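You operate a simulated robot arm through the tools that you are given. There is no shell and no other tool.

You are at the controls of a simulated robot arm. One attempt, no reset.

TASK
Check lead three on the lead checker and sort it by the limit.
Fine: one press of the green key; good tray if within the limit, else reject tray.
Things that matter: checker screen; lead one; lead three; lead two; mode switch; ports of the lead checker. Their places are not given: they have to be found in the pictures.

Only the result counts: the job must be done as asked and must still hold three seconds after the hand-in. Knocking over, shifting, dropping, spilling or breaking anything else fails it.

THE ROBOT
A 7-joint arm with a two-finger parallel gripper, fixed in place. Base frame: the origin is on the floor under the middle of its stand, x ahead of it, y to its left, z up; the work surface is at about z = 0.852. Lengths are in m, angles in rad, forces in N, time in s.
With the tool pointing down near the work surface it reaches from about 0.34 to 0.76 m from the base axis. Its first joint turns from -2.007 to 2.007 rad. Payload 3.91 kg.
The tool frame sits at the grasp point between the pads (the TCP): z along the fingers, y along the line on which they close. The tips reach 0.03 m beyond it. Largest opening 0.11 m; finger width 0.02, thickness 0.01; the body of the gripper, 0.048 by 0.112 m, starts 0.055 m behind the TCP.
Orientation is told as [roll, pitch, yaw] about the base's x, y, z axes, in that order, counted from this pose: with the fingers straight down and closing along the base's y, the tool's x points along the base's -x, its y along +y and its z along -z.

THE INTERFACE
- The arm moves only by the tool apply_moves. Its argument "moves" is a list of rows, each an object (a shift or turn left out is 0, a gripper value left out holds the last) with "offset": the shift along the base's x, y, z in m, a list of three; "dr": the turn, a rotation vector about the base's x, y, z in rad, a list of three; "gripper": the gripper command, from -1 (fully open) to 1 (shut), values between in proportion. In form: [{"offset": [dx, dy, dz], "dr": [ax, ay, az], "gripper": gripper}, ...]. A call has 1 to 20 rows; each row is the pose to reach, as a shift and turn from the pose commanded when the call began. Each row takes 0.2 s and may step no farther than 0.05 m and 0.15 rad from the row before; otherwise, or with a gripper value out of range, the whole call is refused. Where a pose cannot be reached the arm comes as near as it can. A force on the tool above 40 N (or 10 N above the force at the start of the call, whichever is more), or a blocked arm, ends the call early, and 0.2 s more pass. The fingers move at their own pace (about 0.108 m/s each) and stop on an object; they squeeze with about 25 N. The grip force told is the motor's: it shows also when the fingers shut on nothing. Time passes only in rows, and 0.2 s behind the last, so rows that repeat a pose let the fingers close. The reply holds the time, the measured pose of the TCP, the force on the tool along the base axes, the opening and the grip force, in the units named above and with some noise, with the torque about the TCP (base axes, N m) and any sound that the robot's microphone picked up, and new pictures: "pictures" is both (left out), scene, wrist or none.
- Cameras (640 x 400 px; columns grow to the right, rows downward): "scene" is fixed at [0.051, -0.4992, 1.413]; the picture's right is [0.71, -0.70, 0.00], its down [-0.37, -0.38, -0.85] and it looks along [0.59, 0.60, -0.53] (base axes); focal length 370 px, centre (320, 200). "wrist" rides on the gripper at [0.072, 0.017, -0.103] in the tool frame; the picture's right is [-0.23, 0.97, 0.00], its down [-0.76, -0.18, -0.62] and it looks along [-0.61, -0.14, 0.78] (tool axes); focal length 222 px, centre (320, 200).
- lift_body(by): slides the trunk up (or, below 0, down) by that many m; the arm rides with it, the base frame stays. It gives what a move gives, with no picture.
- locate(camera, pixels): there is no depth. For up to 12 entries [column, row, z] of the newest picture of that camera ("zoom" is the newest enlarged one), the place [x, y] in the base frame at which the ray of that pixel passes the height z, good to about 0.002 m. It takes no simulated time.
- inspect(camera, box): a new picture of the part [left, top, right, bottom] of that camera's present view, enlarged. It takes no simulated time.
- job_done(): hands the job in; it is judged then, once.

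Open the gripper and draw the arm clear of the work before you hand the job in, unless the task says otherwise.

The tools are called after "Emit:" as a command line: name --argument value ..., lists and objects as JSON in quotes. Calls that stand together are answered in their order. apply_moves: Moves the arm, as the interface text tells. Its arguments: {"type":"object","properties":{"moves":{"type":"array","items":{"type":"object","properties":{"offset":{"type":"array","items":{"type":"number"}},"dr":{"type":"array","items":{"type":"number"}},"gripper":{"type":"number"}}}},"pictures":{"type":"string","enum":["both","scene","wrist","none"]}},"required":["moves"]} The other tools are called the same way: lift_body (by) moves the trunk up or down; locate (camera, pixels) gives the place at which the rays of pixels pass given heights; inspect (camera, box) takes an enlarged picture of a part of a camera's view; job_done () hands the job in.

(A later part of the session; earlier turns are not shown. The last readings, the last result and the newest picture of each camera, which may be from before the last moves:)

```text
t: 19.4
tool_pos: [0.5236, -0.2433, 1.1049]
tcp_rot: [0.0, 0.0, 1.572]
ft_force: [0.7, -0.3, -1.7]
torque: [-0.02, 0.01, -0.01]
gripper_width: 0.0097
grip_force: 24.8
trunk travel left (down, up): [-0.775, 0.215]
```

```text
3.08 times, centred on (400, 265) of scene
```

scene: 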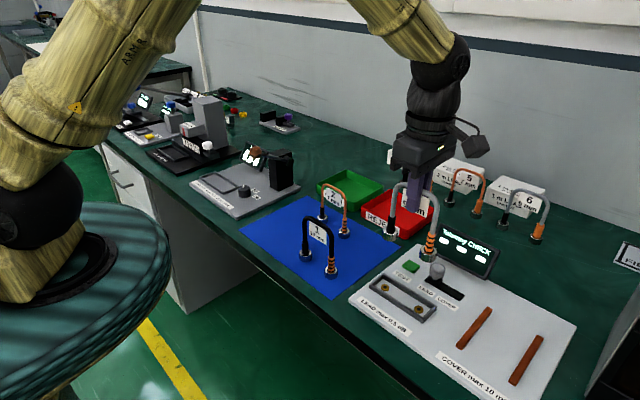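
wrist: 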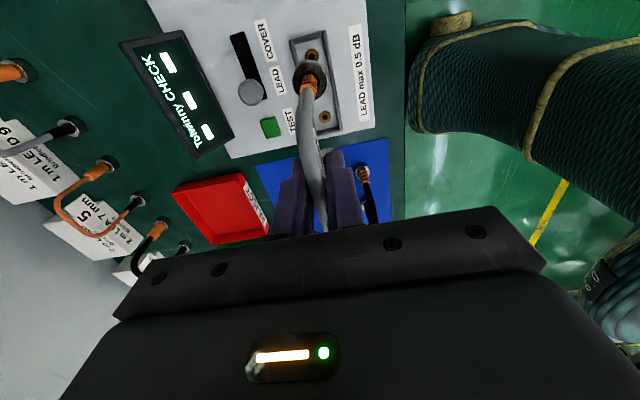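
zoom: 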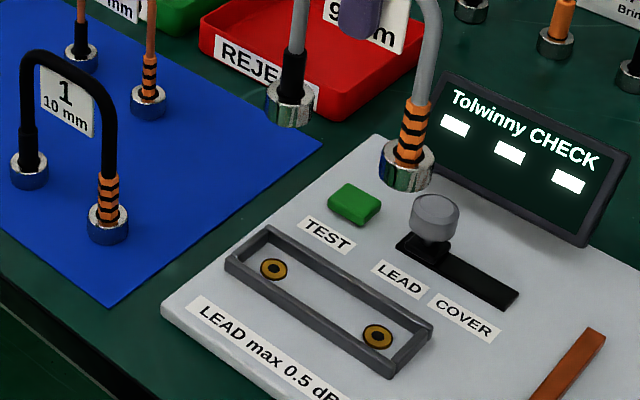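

Emit:
locate --camera "zoom" --pixels '[[273, 269, 0.862], [377, 337, 0.862], [237, 262, 0.872], [268, 237, 0.872], [423, 326, 0.872], [393, 362, 0.872], [291, 92, 1.011], [407, 158, 1.011], [268, 92, 1.011], [314, 92, 1.011], [379, 158, 1.011], [435, 158, 1.011]]'

Emit:
inspect --camera "wrist" --box '[260, 20, 380, 160]'

```text
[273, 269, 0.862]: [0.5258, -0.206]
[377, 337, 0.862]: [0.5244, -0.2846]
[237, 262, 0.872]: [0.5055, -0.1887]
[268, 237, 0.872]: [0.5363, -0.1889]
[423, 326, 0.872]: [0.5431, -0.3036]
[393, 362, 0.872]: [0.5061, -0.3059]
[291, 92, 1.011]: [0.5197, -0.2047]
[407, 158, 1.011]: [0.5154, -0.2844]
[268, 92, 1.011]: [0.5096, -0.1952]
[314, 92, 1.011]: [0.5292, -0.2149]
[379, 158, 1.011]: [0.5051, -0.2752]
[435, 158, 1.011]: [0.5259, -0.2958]
```

```text
2.86 times, centred on (320, 90) of wrist
```

zoom: 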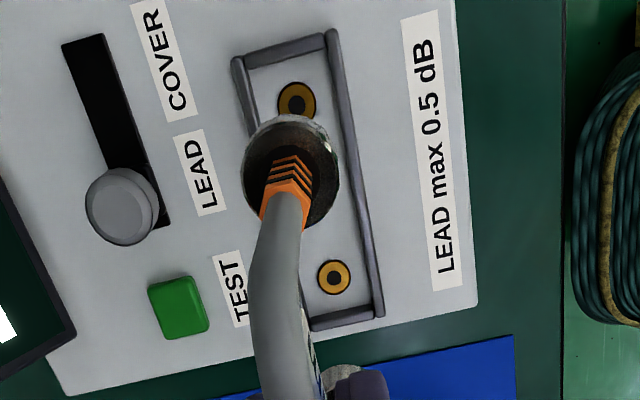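

Ports come out at (0.525, -0.2055) and (0.5245, -0.2847), the frame's inside about 0.034 by 0.116 m against feet of 0.028 m at 0.08 m pitch, so a few mm of play. I lower to about 0.025 m above the frame and measure the feet again.

Emit:
apply_moves --moves '[{"offset": [0.0, -0.001, -0.03], "gripper": 1}, {"offset": [0.0, -0.001, -0.06]}, {"offset": [0.0, -0.001, -0.085]}, {"offset": [0.0, -0.001, -0.095]}, {"offset": [0.0, -0.001, -0.095]}]'

Emit:
inspect --camera "wrist" --box '[260, 20, 380, 160]'

Emit:
inspect --camera "scene" --box '[360, 210, 450, 330]'

```text
t: 20.6
tool_pos: [0.5235, -0.2458, 1.0099]
tcp_rot: [0.002, 0.001, 1.574]
ft_force: [-0.6, 0.1, -1.7]
torque: [0.0, -0.01, 0.02]
gripper_width: 0.0098
grip_force: 24.8
trunk travel left (down, up): [-0.775, 0.215]
```

scene: 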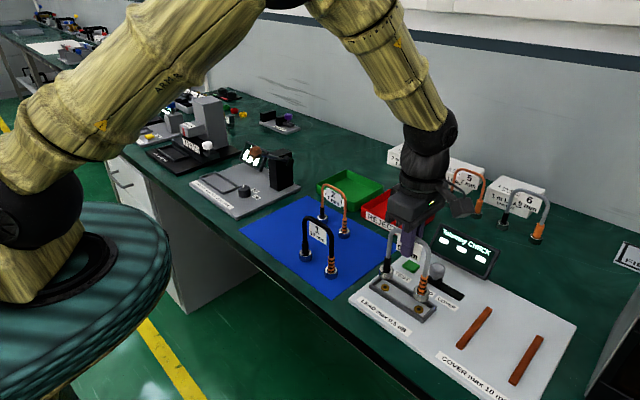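
wrist: 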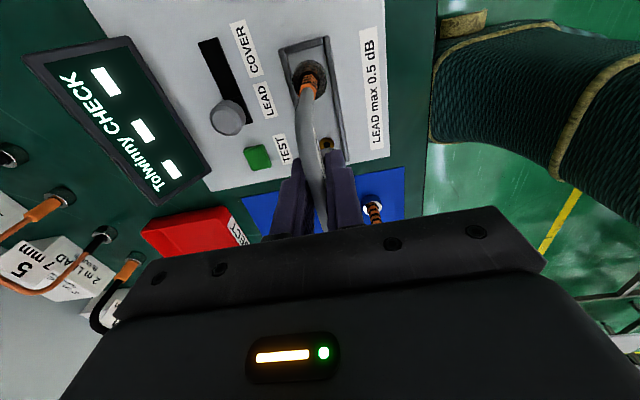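

```text
2.86 times, centred on (320, 90) of wrist
```

zoom: 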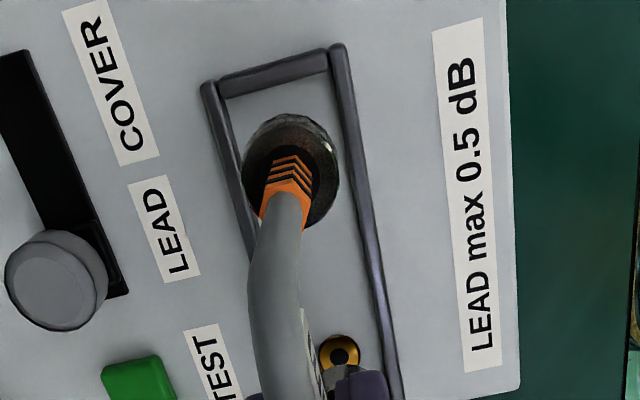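

```text
3.33 times, centred on (405, 270) of scene
```

zoom: 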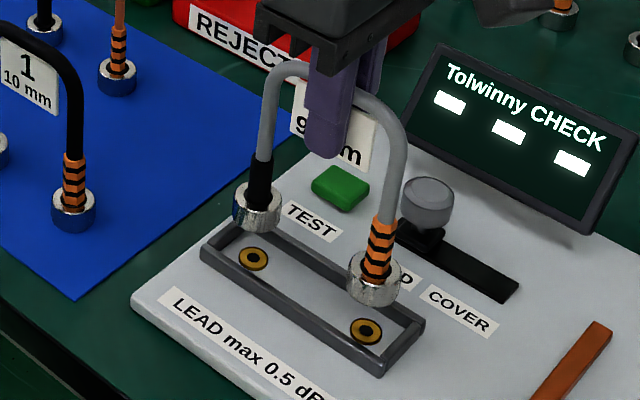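

Emit:
locate --camera "zoom" --pixels '[[257.5, 222, 0.897], [374, 293, 0.897], [257.5, 196, 0.917], [374, 266, 0.917], [253, 258, 0.862], [365, 331, 0.862]]'

Emit:
locate --camera "wrist" --pixels '[[309.9, 79.8, 0.917], [309.9, 79.8, 0.91], [327, 142.5, 0.862], [291, 48, 0.872], [328, 36, 0.872]]'

```text
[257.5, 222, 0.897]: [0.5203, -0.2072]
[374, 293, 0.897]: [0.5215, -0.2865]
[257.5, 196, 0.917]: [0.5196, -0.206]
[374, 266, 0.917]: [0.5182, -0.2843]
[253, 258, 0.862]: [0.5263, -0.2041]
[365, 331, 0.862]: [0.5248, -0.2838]
```

```text
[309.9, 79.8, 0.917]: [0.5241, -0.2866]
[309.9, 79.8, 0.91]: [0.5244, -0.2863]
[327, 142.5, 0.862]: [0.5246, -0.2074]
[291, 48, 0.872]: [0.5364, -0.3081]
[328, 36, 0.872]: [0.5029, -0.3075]
```

Feet and ports agree within about 2 mm; I shift by (+0.0015, +0.001), lower to just above the frame and look again.

Emit:
apply_moves --moves '[{"offset": [0.0015, 0.001, -0.008], "gripper": 1}, {"offset": [0.0015, 0.001, -0.018]}, {"offset": [0.0015, 0.001, -0.018]}]'

Emit:
inspect --camera "wrist" --box '[260, 20, 380, 160]'

Emit:
inspect --camera "scene" --box '[360, 230, 450, 330]'

```text
t: 21.4
tool_pos: [0.5252, -0.2449, 0.9927]
tcp_rot: [0.001, 0.0, 1.572]
ft_force: [-0.5, 0.2, -1.0]
torque: [0.01, -0.05, -0.02]
gripper_width: 0.0097
grip_force: 25.4
trunk travel left (down, up): [-0.775, 0.215]
```

scene: 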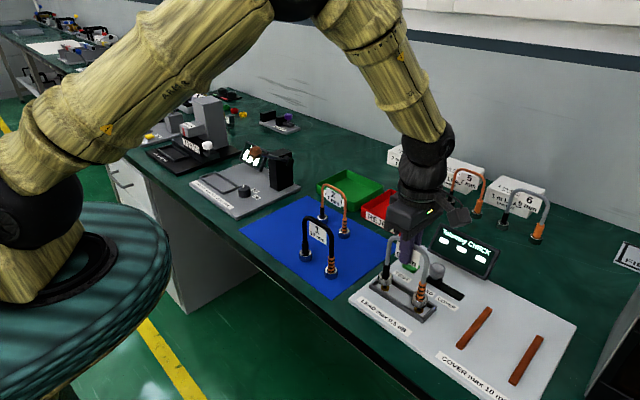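
wrist: 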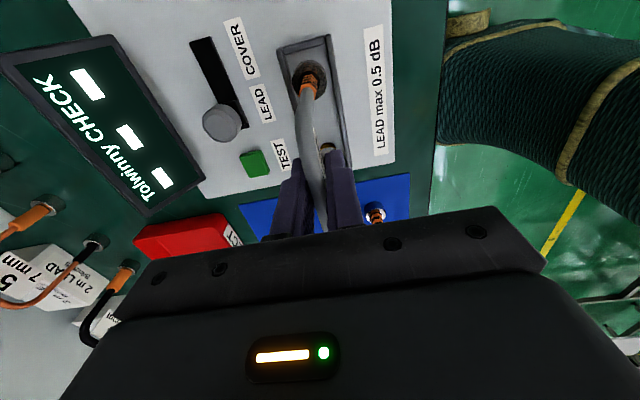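

```text
2.86 times, centred on (320, 90) of wrist
```

zoom: 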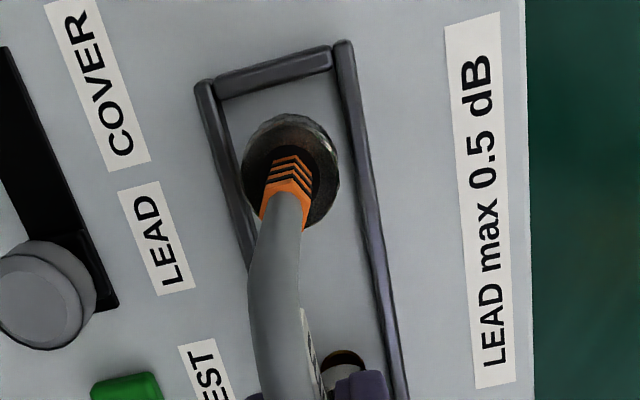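

```text
4.00 times, centred on (405, 280) of scene
```

zoom: 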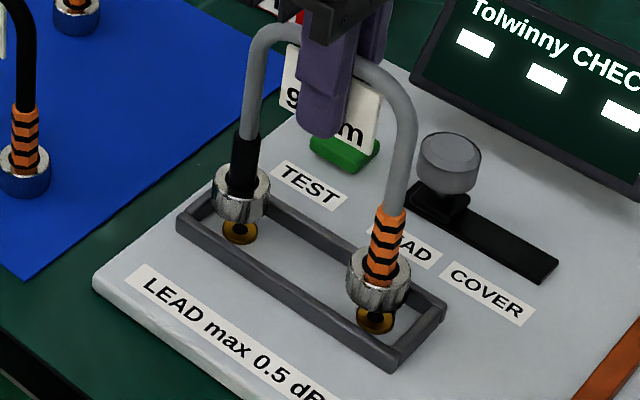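

Both feet hang right over their ports (black foot over (240, 232), striped foot over (376, 321) in the enlarged view). I lower in small steps until the force shows contact.

Emit:
apply_moves --moves '[{"offset": [0, 0, -0.004], "gripper": 1}, {"offset": [0, 0, -0.008]}, {"offset": [0, 0, -0.012]}, {"offset": [0, 0, -0.012]}]' --pictures "none"

Emit:
inspect --camera "scene" --box '[360, 230, 450, 330]'

Emit:
inspect --camera "wrist" --box '[260, 20, 380, 160]'

```text
t: 22.4
tool_pos: [0.525, -0.2447, 0.9799]
tcp_rot: [0.001, -0.001, 1.572]
ft_force: [0.7, 0.3, -0.8]
torque: [0.02, -0.01, -0.02]
gripper_width: 0.0096
grip_force: 25.1
trunk travel left (down, up): [-0.775, 0.215]
```

```text
4.00 times, centred on (405, 280) of scene
```

zoom: 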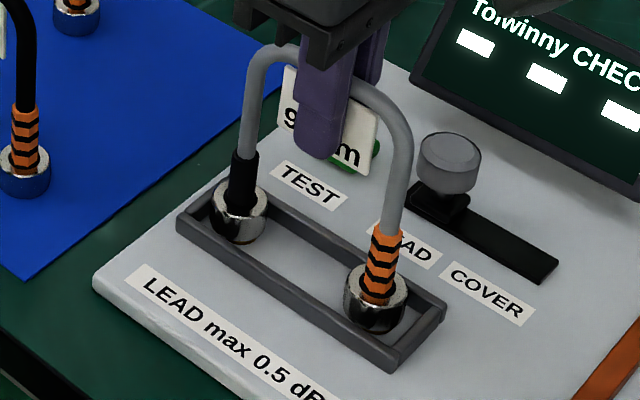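

```text
2.86 times, centred on (320, 90) of wrist
```

zoom: 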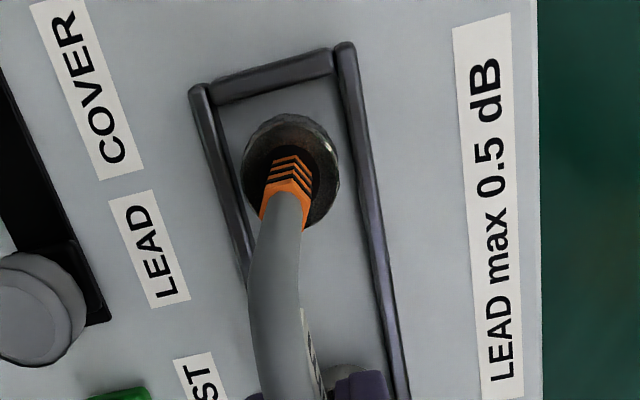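

The feet are inside the frame with even gaps. I lower on in 1.5 mm steps to find the seat.

Emit:
apply_moves --moves '[{"offset": [0, 0, -0.0015], "gripper": 1}, {"offset": [0, 0, -0.003]}, {"offset": [0, 0, -0.003]}]' --pictures "none"

```text
t: 23.2
tool_pos: [0.5261, -0.2449, 0.9776]
tcp_rot: [-0.001, 0.0, 1.571]
ft_force: [0.6, -0.8, -1.2]
torque: [-0.03, 0.0, 0.04]
gripper_width: 0.0097
grip_force: 24.7
trunk travel left (down, up): [-0.775, 0.215]
```

No contact yet (z force still -1.2 N, the lead's weight). I go on lowering.

Emit:
apply_moves --moves '[{"offset": [0, 0, -0.001], "gripper": 1}, {"offset": [0, 0, -0.002]}, {"offset": [0, 0, -0.002]}]' --pictures "none"

Emit:
inspect --camera "scene" --box '[360, 230, 450, 330]'

```text
t: 24.0
tool_pos: [0.526, -0.2452, 0.9759]
tcp_rot: [-0.002, 0.001, 1.573]
ft_force: [-0.4, 1.0, -2.7]
torque: [0.0, 0.0, 0.02]
gripper_width: 0.0098
grip_force: 24.4
trunk travel left (down, up): [-0.775, 0.215]
```

```text
4.00 times, centred on (405, 280) of scene
```

zoom: 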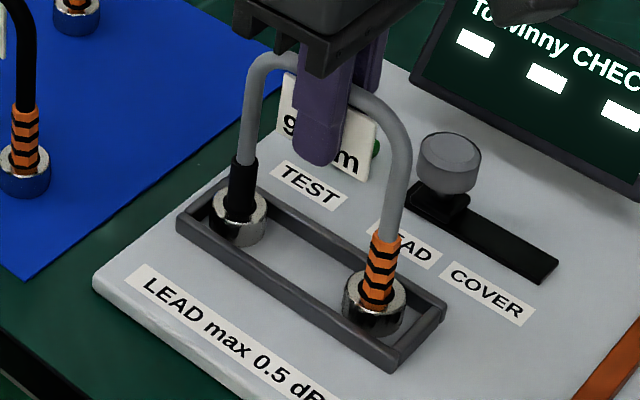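

Emit:
apply_moves --moves '[{"offset": [0, 0, -0.001], "gripper": 1}, {"offset": [0, 0, -0.002]}, {"offset": [0, 0, -0.002]}]' --pictures "none"

```text
t: 24.8
tool_pos: [0.5246, -0.2451, 0.9745]
tcp_rot: [-0.002, 0.0, 1.571]
ft_force: [-0.2, -0.3, 13.7]
torque: [0.46, 0.08, 0.02]
gripper_width: 0.01
grip_force: 25.3
trunk travel left (down, up): [-0.775, 0.215]
```

Contact: +13.7 N upwards, mostly under the black foot. I ease up 1 mm, open the fingers to about 0.04 m, and look at how the lead stands.

Emit:
apply_moves --moves '[{"offset": [0, 0, 0.001], "gripper": 1}, {"offset": [0, 0, 0.001], "gripper": 0.6}, {"offset": [0, 0, 0.001], "gripper": 0.27}, {"offset": [0, 0, 0.001], "gripper": 0.27}]'

Emit:
inspect --camera "scene" --box '[360, 220, 460, 330]'

Emit:
inspect --camera "wrist" --box '[240, 20, 400, 220]'

```text
t: 25.8
tool_pos: [0.5254, -0.2447, 0.9753]
tcp_rot: [0.0, 0.0, 1.571]
ft_force: [-0.2, 0.1, 0.9]
torque: [-0.02, -0.03, -0.01]
gripper_width: 0.0401
grip_force: 0.1
trunk travel left (down, up): [-0.775, 0.215]
```

scene: 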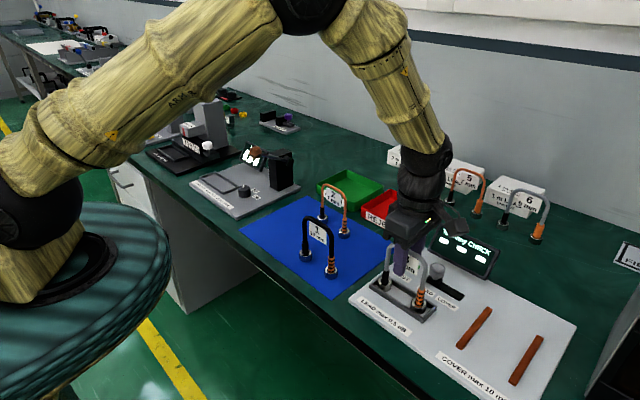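
wrist: 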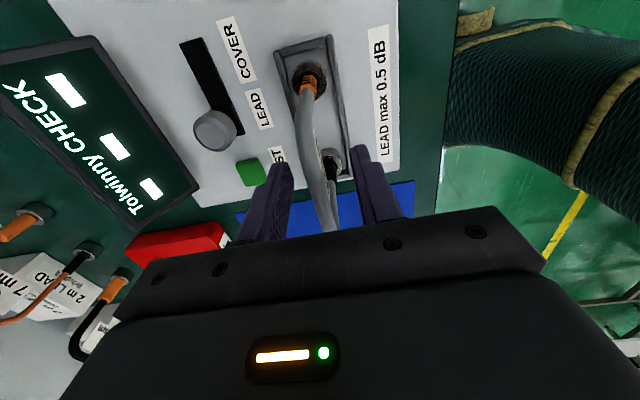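

```text
3.64 times, centred on (410, 275) of scene
```

zoom: 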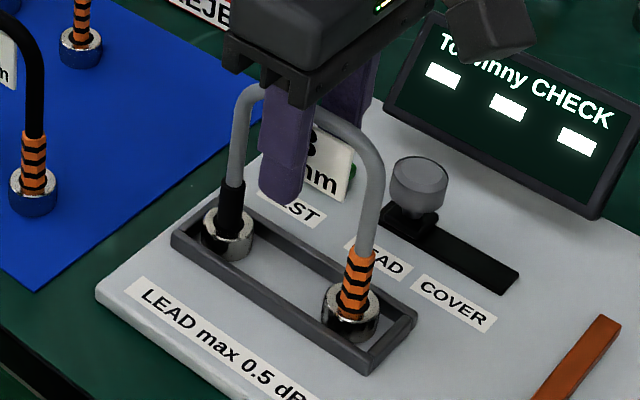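

```text
2.00 times, centred on (320, 120) of wrist
```

zoom: 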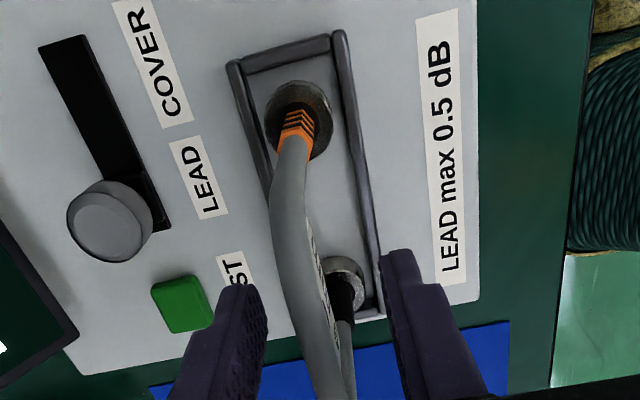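

The lead stands seated in the frame, free of the fingers. I rise straight up, then go over the green key (about (0.608, -0.210), clear of the lead) with the fingers shut.

Emit:
apply_moves --moves '[{"offset": [0, 0, 0.03], "gripper": 0.27}, {"offset": [0, 0, 0.065]}, {"offset": [0, 0, 0.1]}, {"offset": [0.02, 0.01, 0.1], "gripper": 1}, {"offset": [0.05, 0.025, 0.1]}, {"offset": [0.083, 0.035, 0.1]}, {"offset": [0.083, 0.035, 0.07]}, {"offset": [0.083, 0.035, 0.035]}, {"offset": [0.083, 0.035, 0.0]}, {"offset": [0.083, 0.035, -0.03]}, {"offset": [0.083, 0.035, -0.05]}, {"offset": [0.083, 0.035, -0.05]}]'

Emit:
inspect --camera "scene" --box '[360, 200, 470, 330]'

Emit:
inspect --camera "wrist" --box '[240, 60, 400, 240]'

```text
t: 28.4
tool_pos: [0.6084, -0.2086, 0.9245]
tcp_rot: [-0.001, 0.001, 1.572]
ft_force: [1.3, 0.5, -0.5]
torque: [0.0, -0.02, -0.01]
gripper_width: 0.0
grip_force: 25.0
trunk travel left (down, up): [-0.775, 0.215]
```

scene: 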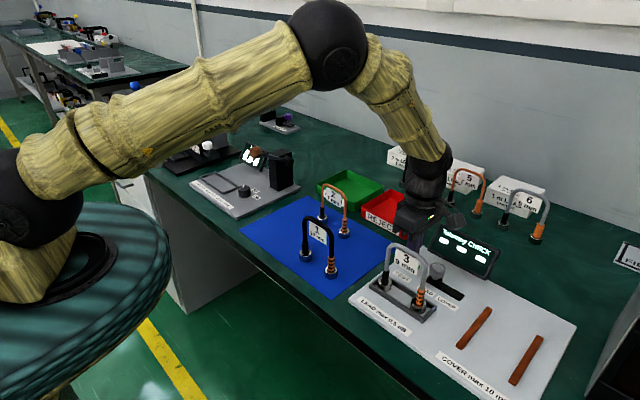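
wrist: 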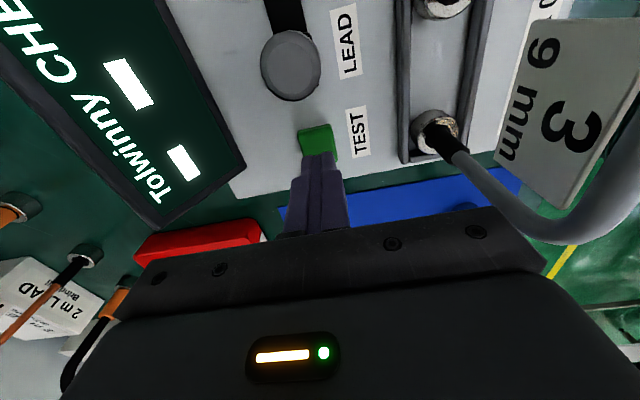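

```text
3.08 times, centred on (415, 265) of scene
```

zoom: 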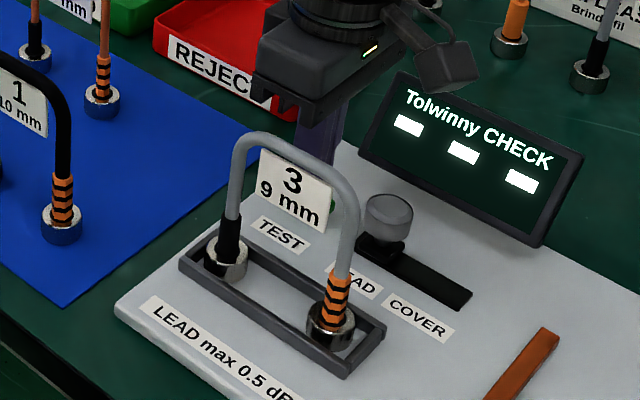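

```text
2.22 times, centred on (320, 150) of wrist
```

zoom: 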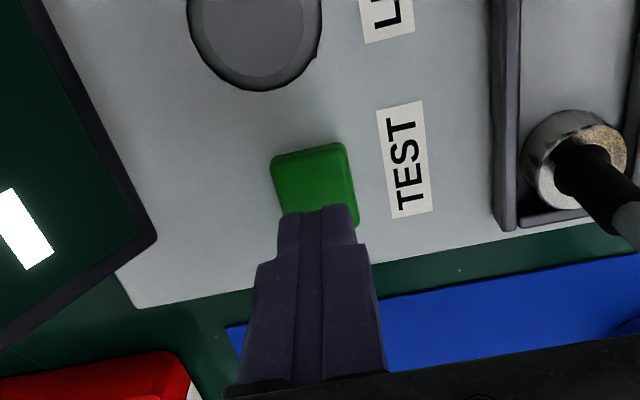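

The shut fingertips hang just over the green key (zoom (313, 185)). I check the key's centre in this view before pressing.

Emit:
locate --camera "zoom" --pixels '[[313, 185, 0.872], [313, 185, 0.869], [272, 160, 0.87], [345, 145, 0.87], [358, 215, 0.87], [320, 206, 0.8945]]'

```text
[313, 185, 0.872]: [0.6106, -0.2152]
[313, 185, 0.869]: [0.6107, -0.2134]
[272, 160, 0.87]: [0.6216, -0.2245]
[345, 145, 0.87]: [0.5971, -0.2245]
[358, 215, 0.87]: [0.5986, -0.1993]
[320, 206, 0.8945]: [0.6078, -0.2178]
```

The key spans about x 0.597-0.622, y -0.2245 to -0.199, so its middle is (0.6095, -0.2115). I centre on it and come down to just above contact.

Emit:
apply_moves --moves '[{"offset": [0.001, -0.003, 0.0], "gripper": 1}, {"offset": [0.001, -0.003, -0.008]}, {"offset": [0.001, -0.003, -0.015]}, {"offset": [0.001, -0.003, -0.018]}]' --pictures "none"

Emit:
inspect --camera "wrist" --box '[240, 60, 400, 240]'

```text
t: 29.4
tool_pos: [0.6097, -0.2124, 0.9063]
tcp_rot: [0.001, 0.001, 1.574]
ft_force: [0.1, 0.4, -0.3]
torque: [0.0, 0.02, 0.02]
gripper_width: 0.0
grip_force: 25.2
trunk travel left (down, up): [-0.775, 0.215]
```

```text
2.22 times, centred on (320, 150) of wrist
```

zoom: 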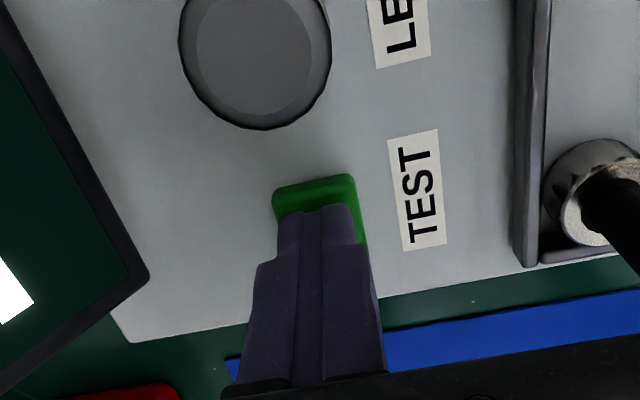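

The tips are centred over the key, about z = 0.876. I press down in 1 mm steps and read the force and the screen.

Emit:
apply_moves --moves '[{"offset": [0, 0, -0.0015], "gripper": 1}, {"offset": [0, 0, -0.003]}, {"offset": [0, 0, -0.0045]}, {"offset": [0, 0, -0.006]}]' --pictures "none"

Emit:
inspect --camera "scene" --box '[400, 200, 510, 300]'

```text
t: 30.4
tool_pos: [0.6096, -0.214, 0.9013]
tcp_rot: [-0.001, 0.001, 1.573]
ft_force: [0.2, -0.1, 2.3]
torque: [-0.02, 0.04, -0.01]
gripper_width: 0.0001
grip_force: 24.7
trunk travel left (down, up): [-0.775, 0.215]
heard: click
```

```text
4.00 times, centred on (455, 250) of scene
```

zoom: 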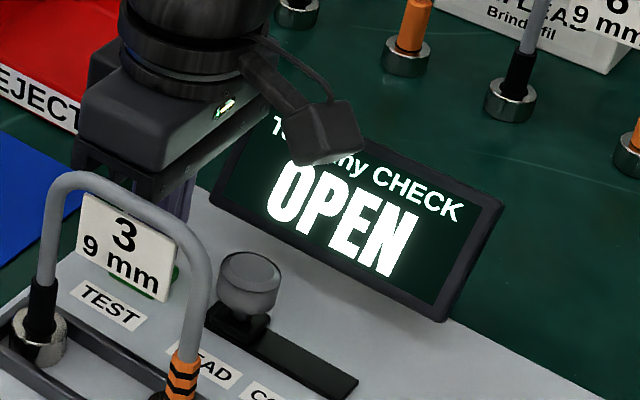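

A click was heard and the screen reads "OPEN". Before drawing any conclusion from it I let go of the key and look at the screen and at how the feet sit on the ports.

Emit:
apply_moves --moves '[{"offset": [0, 0, 0.01], "gripper": 1}, {"offset": [0, 0, 0.03]}, {"offset": [0, 0, 0.065]}, {"offset": [0, 0, 0.1]}, {"offset": [0.0, 0.04, 0.12]}, {"offset": [0.0, 0.085, 0.13]}, {"offset": [0.0, 0.085, 0.13]}]'

Emit:
inspect --camera "scene" --box '[360, 210, 470, 330]'

Emit:
inspect --camera "scene" --box '[375, 250, 440, 320]'

```text
t: 32.0
tool_pos: [0.6084, -0.1279, 1.0305]
tcp_rot: [0.0, 0.002, 1.572]
ft_force: [-0.3, 0.6, 0.1]
torque: [-0.02, -0.01, 0.0]
gripper_width: 0.0
grip_force: 24.5
trunk travel left (down, up): [-0.775, 0.215]
```

scene: 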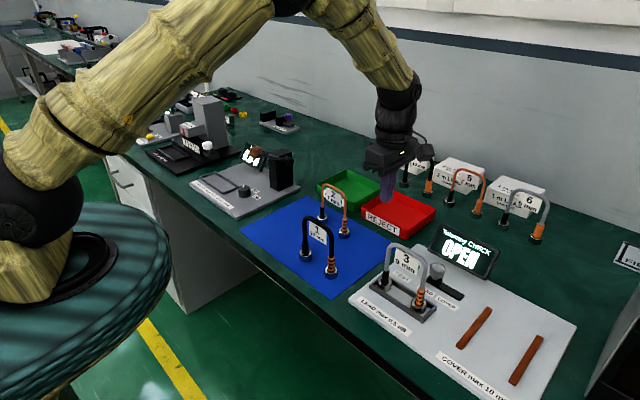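
wrist: 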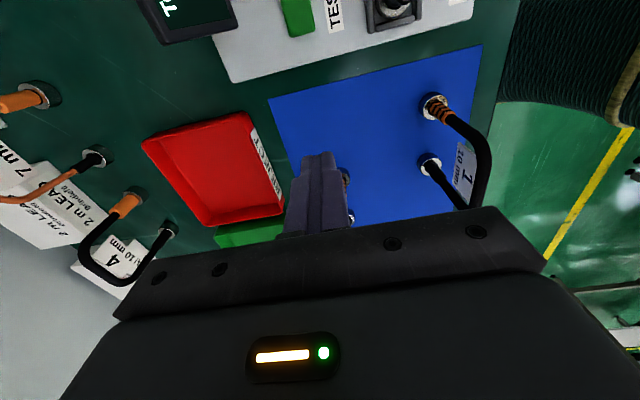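

```text
3.33 times, centred on (415, 270) of scene
```

zoom: 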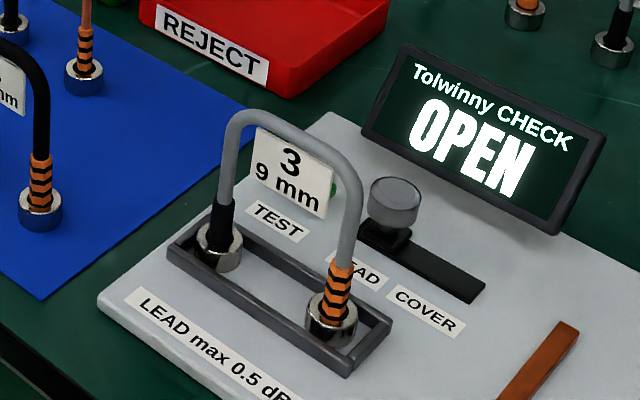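

```text
5.71 times, centred on (408, 285) of scene
```

zoom: 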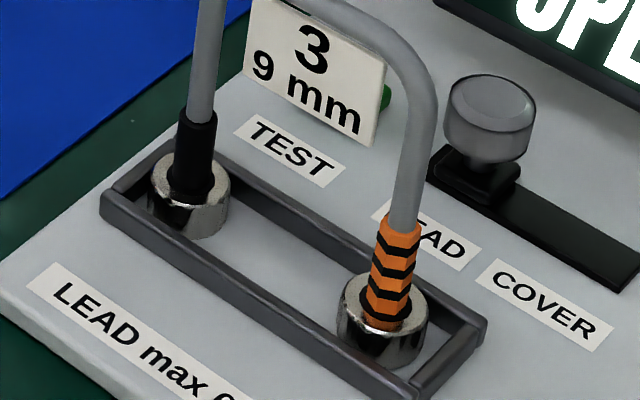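

OPEN remains on the screen. I measure the feet against the port places to see whether the lead is really on its ports.

Emit:
locate --camera "zoom" --pixels '[[190, 183, 0.882], [383, 303, 0.882], [150, 185, 0.882], [230, 183, 0.882], [342, 305, 0.882], [428, 303, 0.882], [170, 150, 0.872], [120, 197, 0.872], [476, 328, 0.872], [415, 385, 0.872], [190, 213, 0.862], [383, 336, 0.862]]'

```text
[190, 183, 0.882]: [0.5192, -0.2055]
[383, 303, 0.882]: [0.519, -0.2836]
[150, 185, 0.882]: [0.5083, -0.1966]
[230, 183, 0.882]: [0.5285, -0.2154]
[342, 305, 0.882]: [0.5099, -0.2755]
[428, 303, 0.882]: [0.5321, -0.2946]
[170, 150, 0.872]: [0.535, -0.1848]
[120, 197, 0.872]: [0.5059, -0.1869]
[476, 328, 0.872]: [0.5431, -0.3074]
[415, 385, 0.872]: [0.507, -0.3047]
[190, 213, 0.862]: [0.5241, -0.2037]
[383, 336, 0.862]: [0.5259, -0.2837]
```

The feet measure at y = -0.2055 and -0.2836 and x about 0.519-0.526, so near their ports, but I want a closer view. I bring the wrist camera over the lead, keeping the fingers above it.

Emit:
apply_moves --moves '[{"offset": [-0.007, -0.03, 0.02], "gripper": 1}, {"offset": [-0.014, -0.06, 0.035]}, {"offset": [-0.021, -0.09, 0.035]}, {"offset": [-0.028, -0.122, 0.035]}, {"offset": [-0.028, -0.122, 0.035]}]'

Emit:
inspect --camera "wrist" --box '[300, 20, 430, 160]'

```text
t: 33.2
tool_pos: [0.5804, -0.2482, 1.0661]
tcp_rot: [0.0, 0.001, 1.574]
ft_force: [0.5, 0.7, 0.4]
torque: [0.02, -0.03, 0.0]
gripper_width: 0.0
grip_force: 25.0
trunk travel left (down, up): [-0.775, 0.215]
```

scene: 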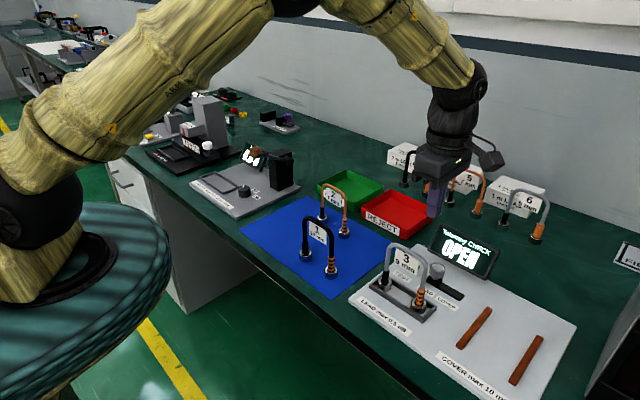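
wrist: 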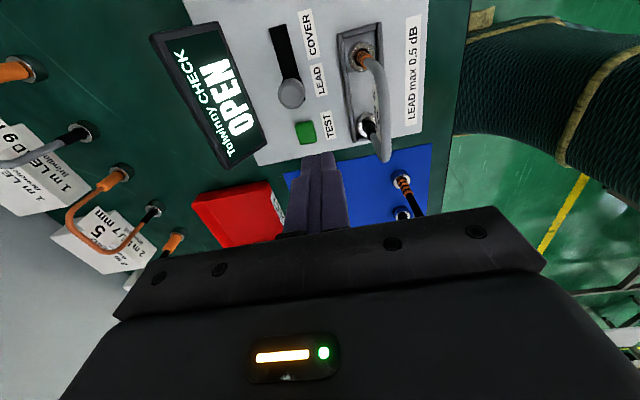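

```text
2.86 times, centred on (365, 90) of wrist
```

zoom: 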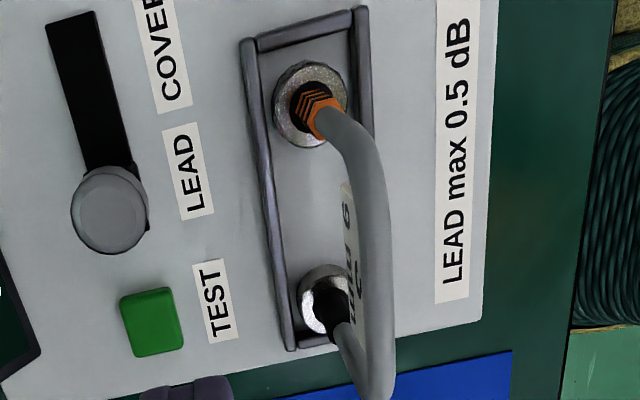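

Emit:
locate --camera "zoom" --pixels '[[313, 103, 0.882], [276, 103, 0.882], [348, 103, 0.882], [266, 104, 0.872], [364, 104, 0.872], [300, 46, 0.872], [312, 335, 0.872], [289, 280, 0.872], [327, 298, 0.882], [300, 300, 0.882], [318, 60, 0.882], [318, 147, 0.882]]'

Emit:
inspect --camera "wrist" --box '[330, 20, 400, 70]'

Emit:
inspect --camera "wrist" --box '[330, 90, 400, 140]'

```text
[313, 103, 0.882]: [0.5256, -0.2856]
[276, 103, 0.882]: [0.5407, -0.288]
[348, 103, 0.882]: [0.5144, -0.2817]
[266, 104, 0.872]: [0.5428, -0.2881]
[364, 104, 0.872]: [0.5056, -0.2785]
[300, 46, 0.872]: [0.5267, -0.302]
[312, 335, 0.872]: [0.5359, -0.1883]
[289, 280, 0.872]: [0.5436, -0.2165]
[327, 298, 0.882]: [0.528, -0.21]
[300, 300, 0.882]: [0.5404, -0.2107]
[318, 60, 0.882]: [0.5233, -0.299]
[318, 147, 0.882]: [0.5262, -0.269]
```

```text
8.00 times, centred on (365, 45) of wrist
```

zoom: 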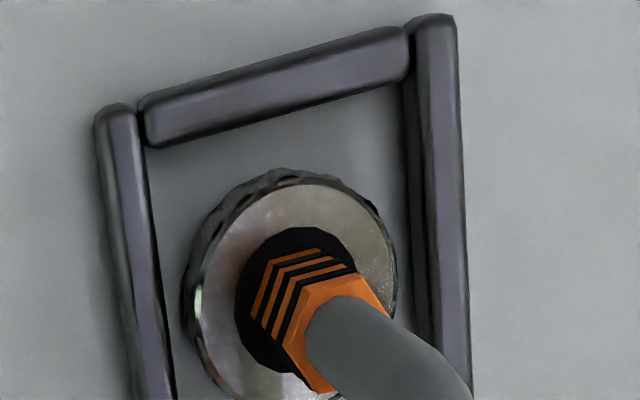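

```text
8.00 times, centred on (365, 115) of wrist
```

zoom: 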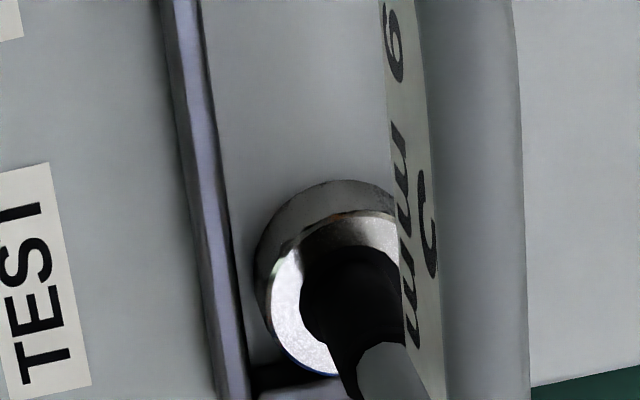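

Emit:
locate --camera "wrist" --pixels '[[362.1, 55.6, 0.882], [369.6, 126.75, 0.882], [369.6, 126.75, 0.88], [369.6, 126.75, 0.884]]'

Emit:
inspect --camera "scene" --box '[378, 265, 402, 300]'

Emit:
inspect --camera "scene" --box '[402, 280, 436, 320]'

```text
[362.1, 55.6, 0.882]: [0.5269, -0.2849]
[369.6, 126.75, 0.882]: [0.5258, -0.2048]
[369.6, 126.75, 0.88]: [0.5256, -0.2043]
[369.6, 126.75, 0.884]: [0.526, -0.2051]
```

```text
11.43 times, centred on (390, 282) of scene
```

zoom: 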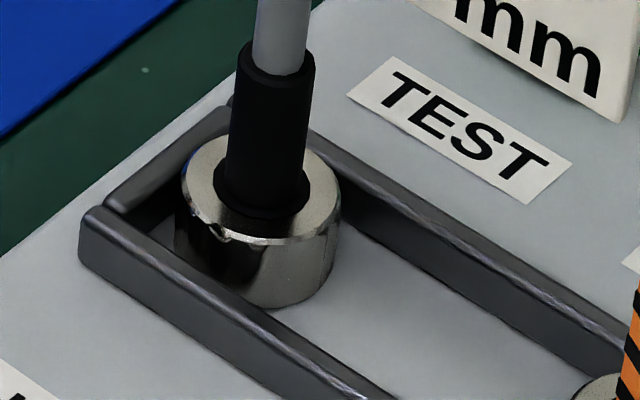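

```text
10.00 times, centred on (419, 300) of scene
```

zoom: 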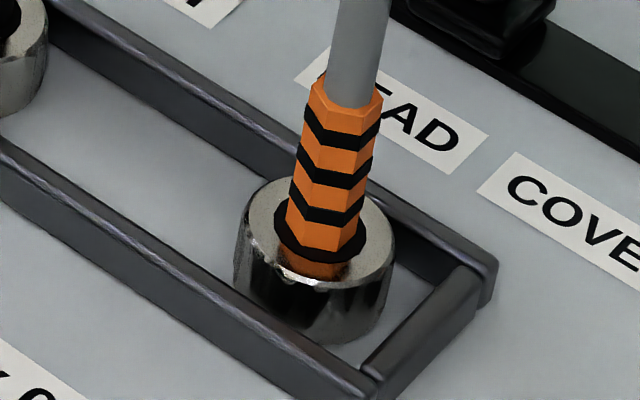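

Both feet measure within about 1-2 mm of their ports and sit flat in the frame, and the knob is at the LEAD end. To learn whether the lead is merely not pushed home, I press lightly on its crown with shut fingers (no key press) and see whether it goes deeper; first I go above the crown.

Emit:
apply_moves --moves '[{"offset": [-0.027, 0.0015, 0.0], "gripper": 1}, {"offset": [-0.0545, 0.003, 0.0]}, {"offset": [-0.0545, 0.003, -0.02]}, {"offset": [-0.0545, 0.003, -0.04]}, {"offset": [-0.0545, 0.003, -0.046]}, {"offset": [-0.0545, 0.003, -0.046]}]'

Emit:
inspect --camera "scene" --box '[370, 220, 450, 320]'

```text
t: 34.6
tool_pos: [0.5273, -0.2465, 1.0191]
tcp_rot: [-0.001, 0.002, 1.573]
ft_force: [-0.6, 0.2, -0.4]
torque: [0.01, 0.01, -0.01]
gripper_width: 0.0
grip_force: 24.9
trunk travel left (down, up): [-0.775, 0.215]
```

scene: 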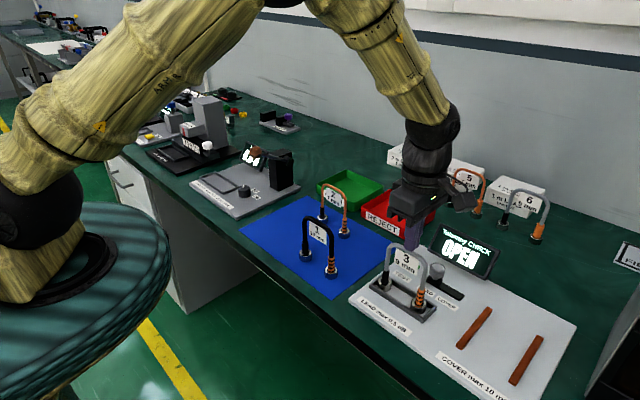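
wrist: 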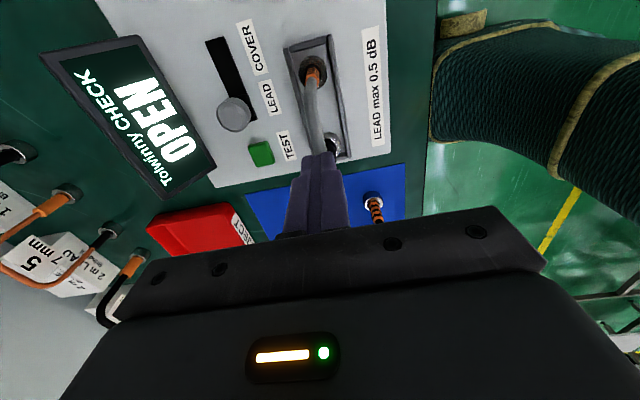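

```text
4.00 times, centred on (410, 270) of scene
```

zoom: 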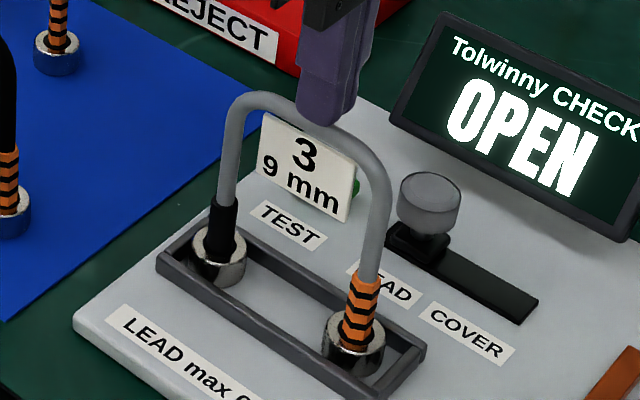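

The fingertips stand just above the crown. I lower in 1 mm steps to feel contact and see how far the lead gives.

Emit:
apply_moves --moves '[{"offset": [0, 0, -0.003], "gripper": 1}, {"offset": [0, 0, -0.005]}, {"offset": [0, 0, -0.006]}, {"offset": [0, 0, -0.007]}]' --pictures "none"

```text
t: 35.6
tool_pos: [0.528, -0.2466, 1.0172]
tcp_rot: [-0.007, 0.005, 1.575]
ft_force: [2.4, -1.0, 40.3]
torque: [0.07, -0.05, 0.03]
gripper_width: 0.0001
grip_force: 24.8
trunk travel left (down, up): [-0.775, 0.215]
```

The lead takes 40 N without giving, so it is already fully down. I rise clear at once and check that the lead still stands as before.

Emit:
apply_moves --moves '[{"offset": [0, 0, 0.01], "gripper": 1}, {"offset": [0, 0, 0.035]}, {"offset": [0.02, 0, 0.055]}, {"offset": [0.0535, -0.003, 0.055]}, {"offset": [0.0535, -0.003, 0.055]}]'

Emit:
inspect --camera "wrist" --box '[300, 20, 430, 160]'

Emit:
inspect --camera "scene" --box '[370, 230, 450, 320]'

Emit:
inspect --camera "scene" --box '[425, 215, 505, 290]'

```text
t: 36.8
tool_pos: [0.5819, -0.2503, 1.0681]
tcp_rot: [0.0, -0.001, 1.573]
ft_force: [0.0, -0.1, -0.4]
torque: [-0.01, 0.0, 0.0]
gripper_width: 0.0001
grip_force: 25.1
trunk travel left (down, up): [-0.775, 0.215]
```

scene: 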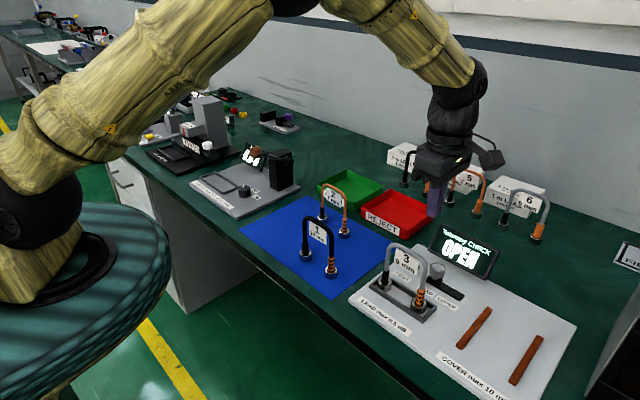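
wrist: 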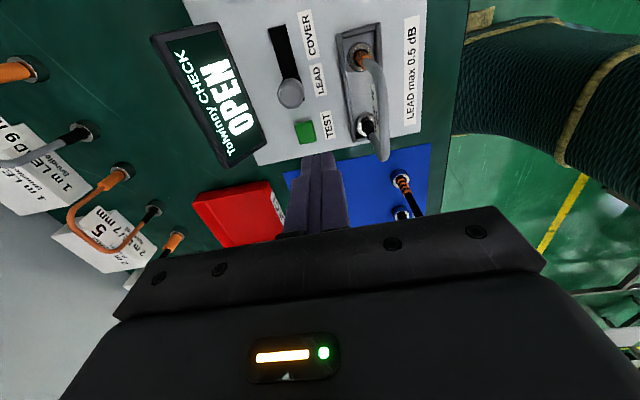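

```text
2.86 times, centred on (365, 90) of wrist
```

zoom: 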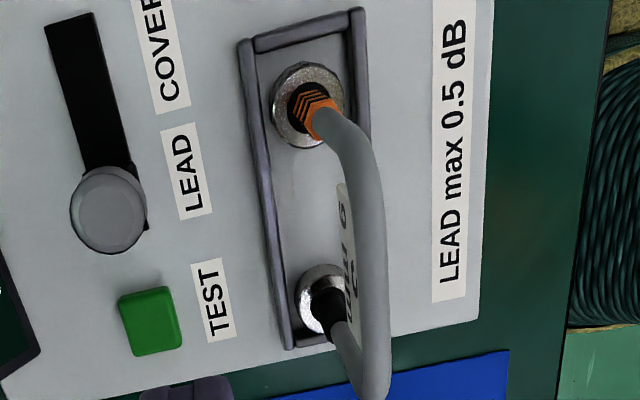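

```text
4.44 times, centred on (410, 275) of scene
```

zoom: 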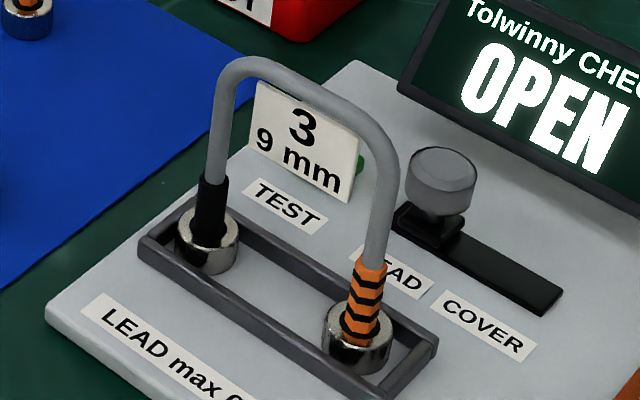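

```text
5.33 times, centred on (465, 252) of scene
```

zoom: 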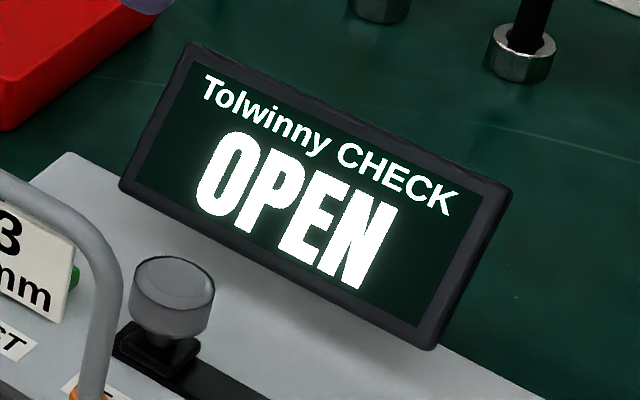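

The lead is unchanged: fully down, on its ports, in LEAD mode, after one key press, so OPEN is the reading (no path, far from "max 0.5 dB") and the lead belongs in the reject tray. I measure the red tray, whose corners in the scene are about (361, 208), (384, 190), (435, 212), (404, 228).

Emit:
inspect --camera "scene" --box '[350, 180, 445, 250]'

Emit:
inspect --camera "wrist" --box '[170, 160, 330, 260]'

```text
5.71 times, centred on (398, 215) of scene
```

zoom: 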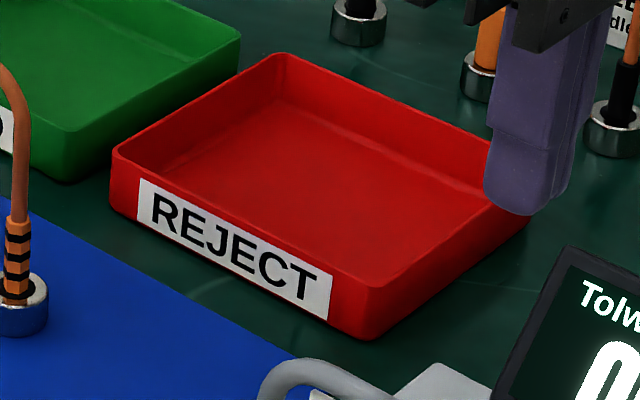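

```text
4.00 times, centred on (250, 210) of wrist
```

zoom: 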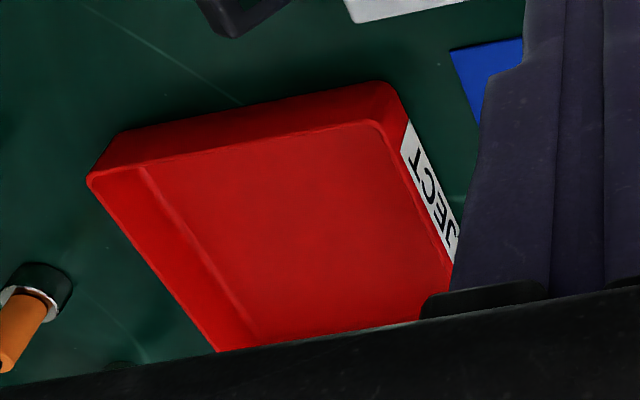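

Emit:
locate --camera "zoom" --pixels '[[125, 132, 0.853], [388, 84, 0.853], [90, 178, 0.88], [90, 178, 0.885], [380, 122, 0.88], [380, 122, 0.885]]'

Emit:
locate --camera "scene" --pixels '[[361.6, 217, 0.853], [405, 239, 0.853], [361.6, 207.1, 0.88], [361.6, 207.1, 0.885], [406.8, 230.8, 0.88], [406.8, 230.8, 0.875], [391, 189.6, 0.88], [391, 189.6, 0.885], [395, 210, 0.857]]'

```text
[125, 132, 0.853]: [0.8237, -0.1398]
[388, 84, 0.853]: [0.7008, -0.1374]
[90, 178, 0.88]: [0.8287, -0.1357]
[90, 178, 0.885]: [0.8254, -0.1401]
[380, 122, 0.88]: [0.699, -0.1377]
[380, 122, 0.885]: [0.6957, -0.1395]
```

```text
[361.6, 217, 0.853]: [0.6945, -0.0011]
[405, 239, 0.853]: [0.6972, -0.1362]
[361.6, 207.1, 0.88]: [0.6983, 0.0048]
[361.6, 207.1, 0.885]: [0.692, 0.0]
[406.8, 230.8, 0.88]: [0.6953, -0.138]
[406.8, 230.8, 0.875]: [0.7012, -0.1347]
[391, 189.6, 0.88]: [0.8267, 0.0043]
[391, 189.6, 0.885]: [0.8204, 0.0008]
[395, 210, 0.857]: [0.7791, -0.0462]
```

The red tray spans about x 0.697-0.826, y -0.138 to 0.002, rim near z = 0.882, so (0.745, -0.068) is a fitting spot for the lead to stand. I open the fingers and come down around the crown again.

Emit:
apply_moves --moves '[{"offset": [0.0, 0.0, 0.005], "gripper": 0.1}, {"offset": [-0.03, 0.003, 0.01]}, {"offset": [-0.0562, 0.0055, 0.01]}, {"offset": [-0.0562, 0.0055, 0.01]}, {"offset": [-0.0562, 0.0055, -0.03]}, {"offset": [-0.0562, 0.0055, -0.06]}, {"offset": [-0.0562, 0.0055, -0.0925]}, {"offset": [-0.0562, 0.0055, -0.0925]}]'

Emit:
inspect --camera "wrist" --box '[240, 20, 400, 240]'

Emit:
inspect --camera "scene" --box '[370, 220, 450, 320]'

```text
t: 38.6
tool_pos: [0.5231, -0.2443, 0.9753]
tcp_rot: [0.001, 0.0, 1.572]
ft_force: [-1.1, 0.4, -1.1]
torque: [-0.03, 0.0, 0.02]
gripper_width: 0.0494
grip_force: 0.0
trunk travel left (down, up): [-0.775, 0.215]
```

scene: 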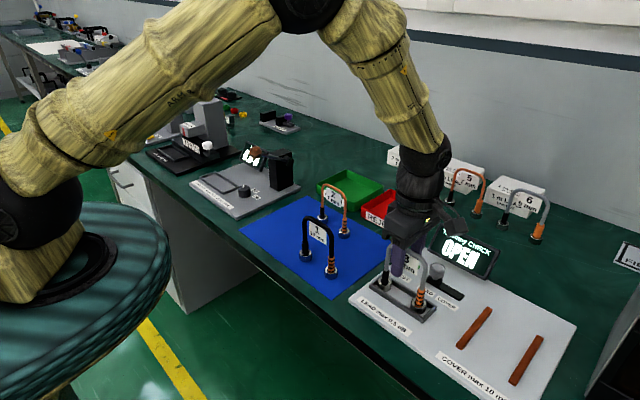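
wrist: 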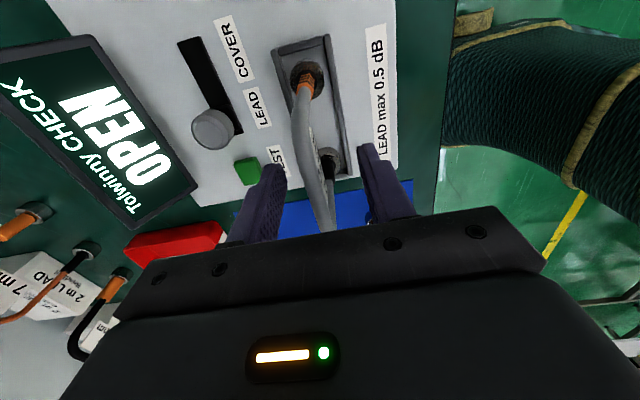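

```text
1.82 times, centred on (320, 130) of wrist
```

zoom: 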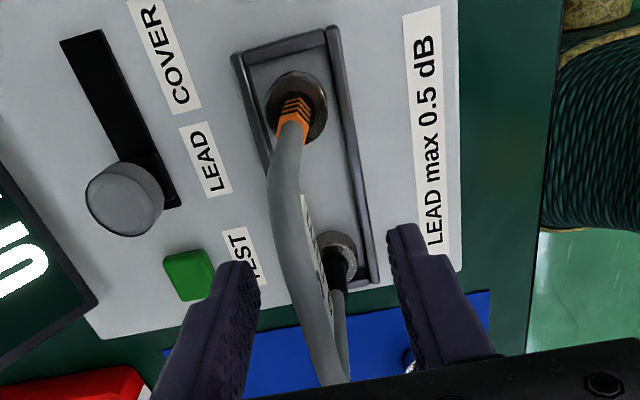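

```text
4.00 times, centred on (410, 270) of scene
```

zoom: 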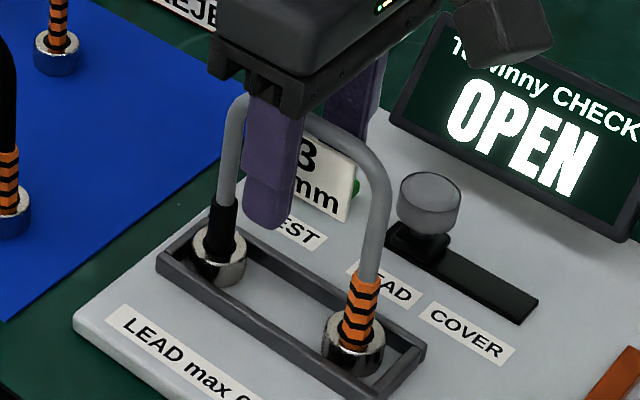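

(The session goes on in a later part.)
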